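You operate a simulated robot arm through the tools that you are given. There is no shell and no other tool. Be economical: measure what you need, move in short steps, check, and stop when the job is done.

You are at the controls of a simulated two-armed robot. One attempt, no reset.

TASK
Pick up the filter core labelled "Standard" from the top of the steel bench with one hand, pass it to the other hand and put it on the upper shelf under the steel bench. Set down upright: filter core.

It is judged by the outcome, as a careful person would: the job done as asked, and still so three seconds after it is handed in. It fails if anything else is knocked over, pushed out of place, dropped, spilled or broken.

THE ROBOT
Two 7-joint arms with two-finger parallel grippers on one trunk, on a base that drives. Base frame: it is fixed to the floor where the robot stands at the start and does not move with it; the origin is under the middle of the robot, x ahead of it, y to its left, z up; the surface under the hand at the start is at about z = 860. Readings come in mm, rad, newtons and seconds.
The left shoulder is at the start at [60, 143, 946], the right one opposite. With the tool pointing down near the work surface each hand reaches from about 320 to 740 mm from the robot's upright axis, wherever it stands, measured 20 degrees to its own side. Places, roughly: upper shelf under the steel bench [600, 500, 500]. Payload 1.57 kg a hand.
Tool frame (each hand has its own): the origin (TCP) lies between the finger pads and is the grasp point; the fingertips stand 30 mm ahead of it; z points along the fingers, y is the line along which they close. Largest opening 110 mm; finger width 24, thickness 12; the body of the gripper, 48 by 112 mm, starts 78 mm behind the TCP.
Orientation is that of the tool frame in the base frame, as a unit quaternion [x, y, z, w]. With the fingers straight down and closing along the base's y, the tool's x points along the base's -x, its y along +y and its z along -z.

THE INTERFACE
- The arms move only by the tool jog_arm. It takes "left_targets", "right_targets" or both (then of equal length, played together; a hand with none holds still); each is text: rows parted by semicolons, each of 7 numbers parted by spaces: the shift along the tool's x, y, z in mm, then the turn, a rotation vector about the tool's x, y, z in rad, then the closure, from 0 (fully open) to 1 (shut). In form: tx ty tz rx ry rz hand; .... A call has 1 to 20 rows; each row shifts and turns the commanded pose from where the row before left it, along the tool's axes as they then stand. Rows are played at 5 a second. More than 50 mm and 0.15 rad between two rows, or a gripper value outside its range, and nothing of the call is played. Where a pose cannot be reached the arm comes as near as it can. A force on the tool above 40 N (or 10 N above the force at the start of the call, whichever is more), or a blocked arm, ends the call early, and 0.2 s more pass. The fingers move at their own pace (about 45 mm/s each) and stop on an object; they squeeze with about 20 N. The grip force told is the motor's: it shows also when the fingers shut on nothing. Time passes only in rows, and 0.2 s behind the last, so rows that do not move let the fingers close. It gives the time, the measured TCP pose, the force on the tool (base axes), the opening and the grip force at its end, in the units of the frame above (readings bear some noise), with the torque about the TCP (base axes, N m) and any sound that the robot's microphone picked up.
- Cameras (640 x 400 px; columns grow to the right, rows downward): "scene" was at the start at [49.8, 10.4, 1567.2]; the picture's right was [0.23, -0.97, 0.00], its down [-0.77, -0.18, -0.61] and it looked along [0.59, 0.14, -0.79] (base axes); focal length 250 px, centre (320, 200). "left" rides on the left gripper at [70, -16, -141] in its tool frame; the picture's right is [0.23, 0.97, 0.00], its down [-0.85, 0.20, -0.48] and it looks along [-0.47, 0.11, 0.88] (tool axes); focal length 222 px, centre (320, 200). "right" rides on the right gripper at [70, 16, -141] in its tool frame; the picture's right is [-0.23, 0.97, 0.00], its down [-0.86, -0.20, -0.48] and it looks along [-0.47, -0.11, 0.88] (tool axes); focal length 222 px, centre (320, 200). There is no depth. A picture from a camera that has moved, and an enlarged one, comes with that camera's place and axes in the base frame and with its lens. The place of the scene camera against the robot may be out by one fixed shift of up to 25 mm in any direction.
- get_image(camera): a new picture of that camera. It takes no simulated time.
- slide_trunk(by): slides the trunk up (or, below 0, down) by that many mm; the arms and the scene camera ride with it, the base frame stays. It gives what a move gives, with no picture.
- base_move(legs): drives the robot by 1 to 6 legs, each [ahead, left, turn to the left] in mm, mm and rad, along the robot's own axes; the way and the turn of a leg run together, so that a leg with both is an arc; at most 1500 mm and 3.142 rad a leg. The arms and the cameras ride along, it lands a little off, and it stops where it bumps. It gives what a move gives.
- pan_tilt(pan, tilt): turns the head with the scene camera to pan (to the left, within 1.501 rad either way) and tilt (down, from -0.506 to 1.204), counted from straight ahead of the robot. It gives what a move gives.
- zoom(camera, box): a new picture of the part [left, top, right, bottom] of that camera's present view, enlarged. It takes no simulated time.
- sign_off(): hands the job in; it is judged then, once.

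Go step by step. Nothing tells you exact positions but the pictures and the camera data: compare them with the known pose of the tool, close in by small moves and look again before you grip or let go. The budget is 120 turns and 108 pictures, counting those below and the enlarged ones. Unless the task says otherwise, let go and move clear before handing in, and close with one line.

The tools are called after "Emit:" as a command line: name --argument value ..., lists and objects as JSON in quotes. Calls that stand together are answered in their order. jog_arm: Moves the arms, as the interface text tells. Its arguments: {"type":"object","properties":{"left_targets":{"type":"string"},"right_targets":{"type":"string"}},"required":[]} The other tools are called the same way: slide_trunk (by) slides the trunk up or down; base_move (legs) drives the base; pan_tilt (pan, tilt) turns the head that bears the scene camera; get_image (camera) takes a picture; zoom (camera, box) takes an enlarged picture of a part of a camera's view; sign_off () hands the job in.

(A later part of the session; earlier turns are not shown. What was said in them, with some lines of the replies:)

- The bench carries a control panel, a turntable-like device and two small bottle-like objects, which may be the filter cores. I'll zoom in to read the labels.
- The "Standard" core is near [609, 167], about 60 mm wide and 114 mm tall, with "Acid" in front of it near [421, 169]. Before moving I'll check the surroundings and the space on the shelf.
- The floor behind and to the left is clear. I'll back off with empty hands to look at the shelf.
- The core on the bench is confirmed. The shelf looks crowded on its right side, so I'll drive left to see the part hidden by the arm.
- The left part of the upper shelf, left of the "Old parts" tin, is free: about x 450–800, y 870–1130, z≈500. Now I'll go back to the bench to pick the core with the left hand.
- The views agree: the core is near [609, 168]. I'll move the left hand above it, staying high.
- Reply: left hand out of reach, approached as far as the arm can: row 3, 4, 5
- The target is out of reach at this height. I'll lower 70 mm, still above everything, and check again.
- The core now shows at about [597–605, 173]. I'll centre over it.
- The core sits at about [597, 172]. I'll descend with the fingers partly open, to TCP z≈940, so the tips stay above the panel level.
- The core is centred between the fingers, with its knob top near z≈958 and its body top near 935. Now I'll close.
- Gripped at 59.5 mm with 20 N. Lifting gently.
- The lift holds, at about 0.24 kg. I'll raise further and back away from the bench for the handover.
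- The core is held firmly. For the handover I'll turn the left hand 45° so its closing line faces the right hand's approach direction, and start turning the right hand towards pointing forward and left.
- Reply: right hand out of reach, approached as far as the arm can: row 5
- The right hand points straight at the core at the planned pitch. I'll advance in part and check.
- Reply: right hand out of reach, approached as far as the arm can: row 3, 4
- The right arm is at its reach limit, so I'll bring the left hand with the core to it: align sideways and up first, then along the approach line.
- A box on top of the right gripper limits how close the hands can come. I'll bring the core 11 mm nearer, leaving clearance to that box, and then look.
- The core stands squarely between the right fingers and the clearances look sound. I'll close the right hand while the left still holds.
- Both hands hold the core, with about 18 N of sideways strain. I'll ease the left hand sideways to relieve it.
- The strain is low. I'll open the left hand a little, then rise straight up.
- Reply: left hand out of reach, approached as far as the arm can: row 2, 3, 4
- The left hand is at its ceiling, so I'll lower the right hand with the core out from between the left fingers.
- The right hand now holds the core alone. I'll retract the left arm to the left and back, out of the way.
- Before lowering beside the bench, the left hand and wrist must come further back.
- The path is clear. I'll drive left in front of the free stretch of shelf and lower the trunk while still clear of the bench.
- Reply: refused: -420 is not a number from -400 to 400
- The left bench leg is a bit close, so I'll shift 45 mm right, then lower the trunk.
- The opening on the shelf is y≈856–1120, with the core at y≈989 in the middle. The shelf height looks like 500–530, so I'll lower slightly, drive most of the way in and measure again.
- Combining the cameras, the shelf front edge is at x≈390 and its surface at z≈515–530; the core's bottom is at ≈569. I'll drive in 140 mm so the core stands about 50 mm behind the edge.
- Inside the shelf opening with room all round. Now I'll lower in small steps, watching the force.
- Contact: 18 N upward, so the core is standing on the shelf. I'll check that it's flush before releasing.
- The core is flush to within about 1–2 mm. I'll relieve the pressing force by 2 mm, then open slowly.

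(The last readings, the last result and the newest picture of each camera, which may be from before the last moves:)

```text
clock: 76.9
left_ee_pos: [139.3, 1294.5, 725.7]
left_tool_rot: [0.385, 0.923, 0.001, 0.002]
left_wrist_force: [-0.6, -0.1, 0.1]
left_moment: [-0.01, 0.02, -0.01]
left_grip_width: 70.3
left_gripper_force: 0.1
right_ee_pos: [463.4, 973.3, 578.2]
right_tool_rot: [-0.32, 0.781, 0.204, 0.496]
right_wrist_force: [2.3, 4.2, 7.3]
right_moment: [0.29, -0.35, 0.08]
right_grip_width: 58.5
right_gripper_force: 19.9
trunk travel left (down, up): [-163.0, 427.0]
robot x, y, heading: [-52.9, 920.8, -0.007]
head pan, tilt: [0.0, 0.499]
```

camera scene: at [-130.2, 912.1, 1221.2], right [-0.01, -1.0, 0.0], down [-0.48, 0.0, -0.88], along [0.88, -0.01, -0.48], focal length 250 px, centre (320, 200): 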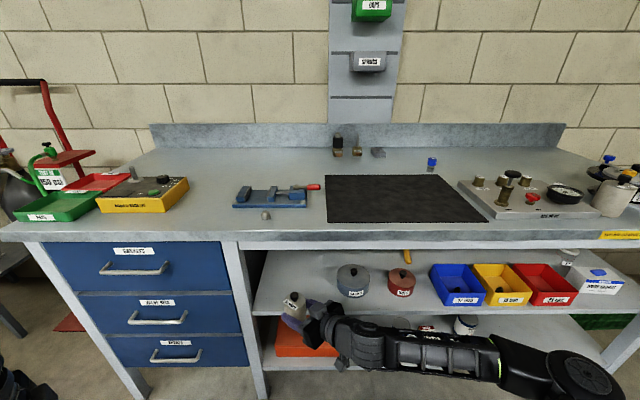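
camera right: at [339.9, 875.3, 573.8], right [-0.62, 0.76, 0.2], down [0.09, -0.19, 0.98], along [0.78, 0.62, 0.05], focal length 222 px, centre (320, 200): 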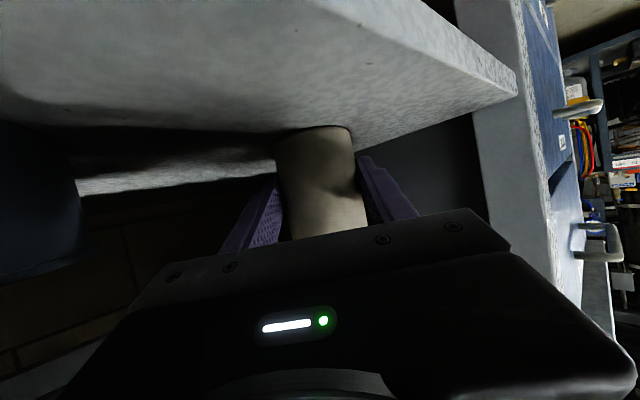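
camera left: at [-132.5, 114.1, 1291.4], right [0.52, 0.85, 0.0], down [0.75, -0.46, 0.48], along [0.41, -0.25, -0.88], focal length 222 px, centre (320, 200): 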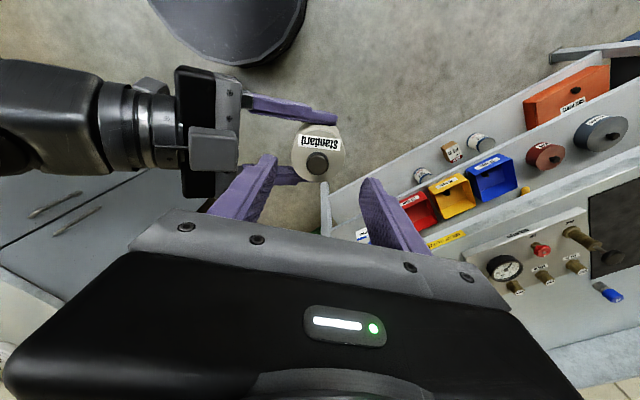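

Emit:
jog_arm --right_targets "0 0 0 0 0 0 0.46;0 0 0 0 0 0 0.45;0 0 0 0 0 0 0.44;0 0 0 0 0 0 0.42;0 0 0 0 0 0 0.38;0 0 0 0 0 0 0.32;0 0 0 0 0 0 0.25;0 0 0 0 0 0 0.25"

Emit:
zoom --camera "right" --box '[200, 90, 440, 250]'

Emit:
zoom --camera "scene" --box '[240, 260, 400, 360]'

```text
clock: 78.7
left_ee_pos: [139.7, 1294.3, 723.5]
left_tool_rot: [0.385, 0.923, 0.001, 0.001]
left_wrist_force: [-0.5, 0.4, 0.6]
left_moment: [0.05, 0.0, 0.01]
left_grip_width: 70.3
left_gripper_force: 0.1
right_ee_pos: [465.1, 974.0, 578.6]
right_tool_rot: [-0.321, 0.781, 0.204, 0.496]
right_wrist_force: [0.0, 0.1, -0.6]
right_moment: [0.01, -0.01, 0.0]
right_grip_width: 82.5
right_gripper_force: 0.0
trunk travel left (down, up): [-163.0, 427.0]
robot x, y, heading: [-55.4, 916.4, -0.005]
head pan, tilt: [0.0, 0.499]
```

```text
2.50 times, centred on (320, 170) of right
camera zoom: at [339.9, 874.8, 574.6], right [-0.62, 0.76, 0.21], down [0.09, -0.19, 0.98], along [0.78, 0.62, 0.05], focal length 555 px, centre (320, 275)
```

zoom: 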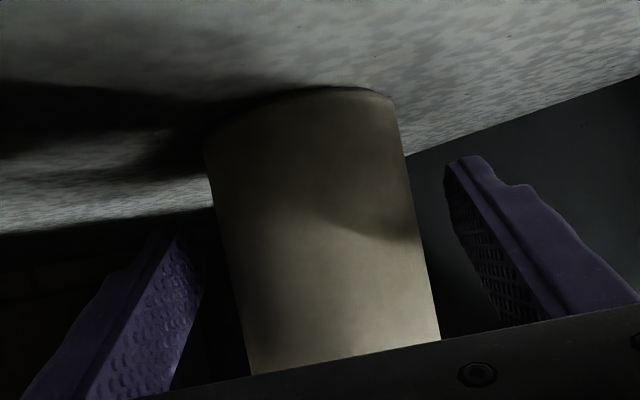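

```text
4.00 times, centred on (320, 310) of scene
camera zoom: at [15.4, 911.3, 1221.2], right [-0.01, -1.0, 0.0], down [-0.48, 0.0, -0.88], along [0.88, 0.0, -0.48], focal length 1000 px, centre (320, -240)
```

zoom: 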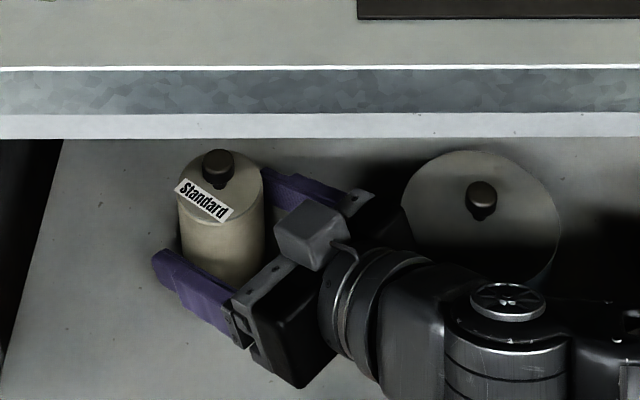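

The core stands free and upright. I'll draw the right hand back along its fingers, level.

Emit:
jog_arm --right_targets "8.5 0 -18.1 0 0 0 0.25;8.5 0 -18.1 0 0 0 0.25;8.5 0 -18.1 0 0 0 0.25;8.5 0 -18.1 0 0 0 0.25;0 0 0 0 0 0 0.25"

Emit:
zoom --camera "scene" --box '[240, 260, 400, 360]'

Emit:
get_image --camera "right"

```text
clock: 79.9
left_ee_pos: [139.8, 1295.0, 724.8]
left_tool_rot: [0.386, 0.923, 0.001, 0.002]
left_wrist_force: [0.5, -0.1, -0.9]
left_moment: [0.0, 0.02, 0.01]
left_grip_width: 70.4
left_gripper_force: 0.0
right_ee_pos: [410.9, 917.9, 578.4]
right_tool_rot: [-0.321, 0.78, 0.205, 0.496]
right_wrist_force: [0.2, 0.0, -0.1]
right_moment: [0.0, 0.01, 0.0]
right_grip_width: 82.3
right_gripper_force: 0.1
right hand out of reach, approached as far as the arm can: row 4
trunk travel left (down, up): [-163.0, 427.0]
robot x, y, heading: [-51.7, 916.5, -0.001]
head pan, tilt: [0.0, 0.499]
```

```text
4.00 times, centred on (320, 310) of scene
camera zoom: at [15.4, 911.2, 1221.2], right [-0.01, -1.0, 0.0], down [-0.48, 0.0, -0.88], along [0.88, 0.0, -0.48], focal length 1000 px, centre (320, -240)
```

zoom: 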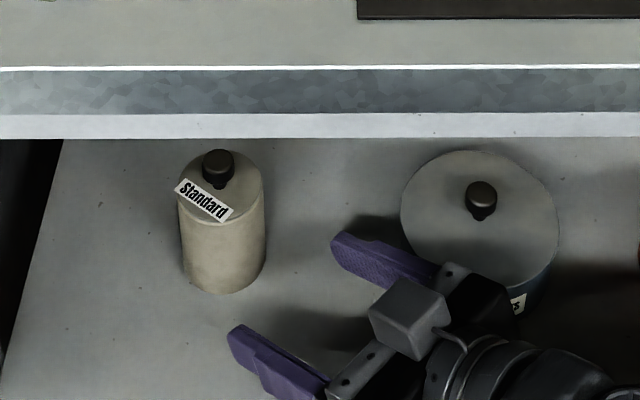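

```text
35 pictures are left
camera right: at [286.6, 818.7, 574.0], right [-0.62, 0.76, 0.21], down [0.09, -0.19, 0.98], along [0.78, 0.62, 0.05], focal length 222 px, centre (320, 200)
```

right: 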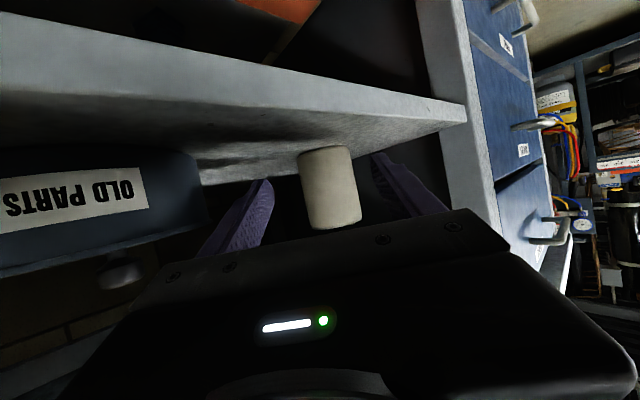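

The hand is clear of the core and the tin. I'll back the base straight out and check.

Emit:
base_move --legs '[[-450, 0, 0]]'

Emit:
get_image --camera "scene"

Emit:
zoom --camera "scene" --box '[250, 175, 410, 275]'

```text
clock: 82.6
left_ee_pos: [-311.9, 1297.6, 725.3]
left_tool_rot: [0.385, 0.923, 0.001, 0.0]
left_wrist_force: [-0.3, 0.0, 0.4]
left_moment: [-0.02, 0.01, 0.0]
left_grip_width: 70.5
left_gripper_force: 0.0
right_ee_pos: [-41.7, 921.1, 577.3]
right_tool_rot: [-0.321, 0.78, 0.205, 0.496]
right_wrist_force: [-0.1, 0.0, -0.6]
right_moment: [-0.01, 0.01, 0.02]
right_grip_width: 82.5
right_gripper_force: 0.0
trunk travel left (down, up): [-163.0, 427.0]
robot x, y, heading: [-503.5, 921.3, -0.005]
head pan, tilt: [0.0, 0.499]
```

```text
34 pictures are left
camera scene: at [-437.0, 913.7, 1221.2], right [0.0, -1.0, 0.0], down [-0.48, 0.0, -0.88], along [0.88, 0.0, -0.48], focal length 250 px, centre (320, 200)
```

scene: 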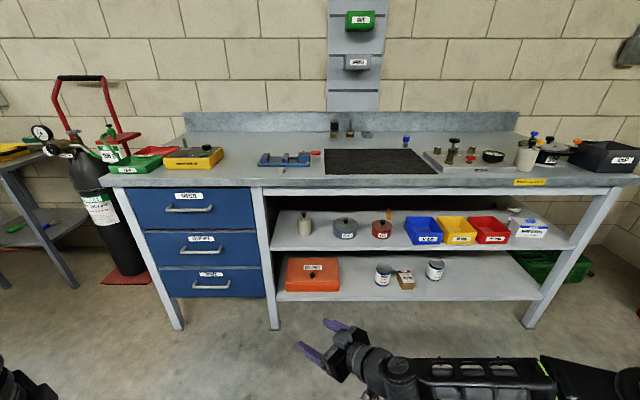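

```text
4.00 times, centred on (330, 225) of scene
camera zoom: at [-437.0, 913.7, 1221.2], right [0.0, -1.0, 0.0], down [-0.48, 0.0, -0.88], along [0.88, 0.0, -0.48], focal length 1000 px, centre (280, 100)
```

zoom: 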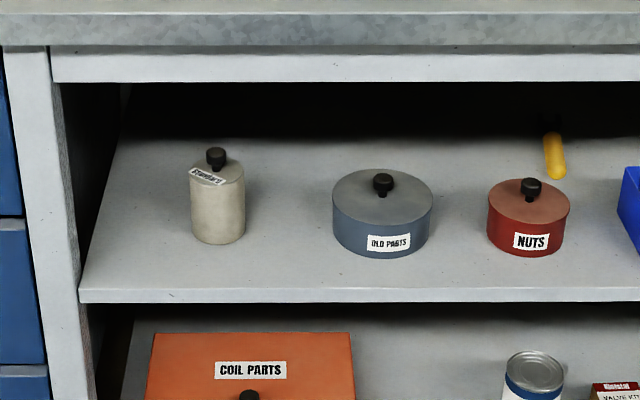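

The "Standard" core stands upright on the upper shelf with nothing else disturbed, and both hands are clear. Handing in.

Emit:
sign_off

```text
The job is handed in.
```

The "Standard" filter core was picked up with the left hand, passed to the right, and now stands upright on the upper shelf under the bench.
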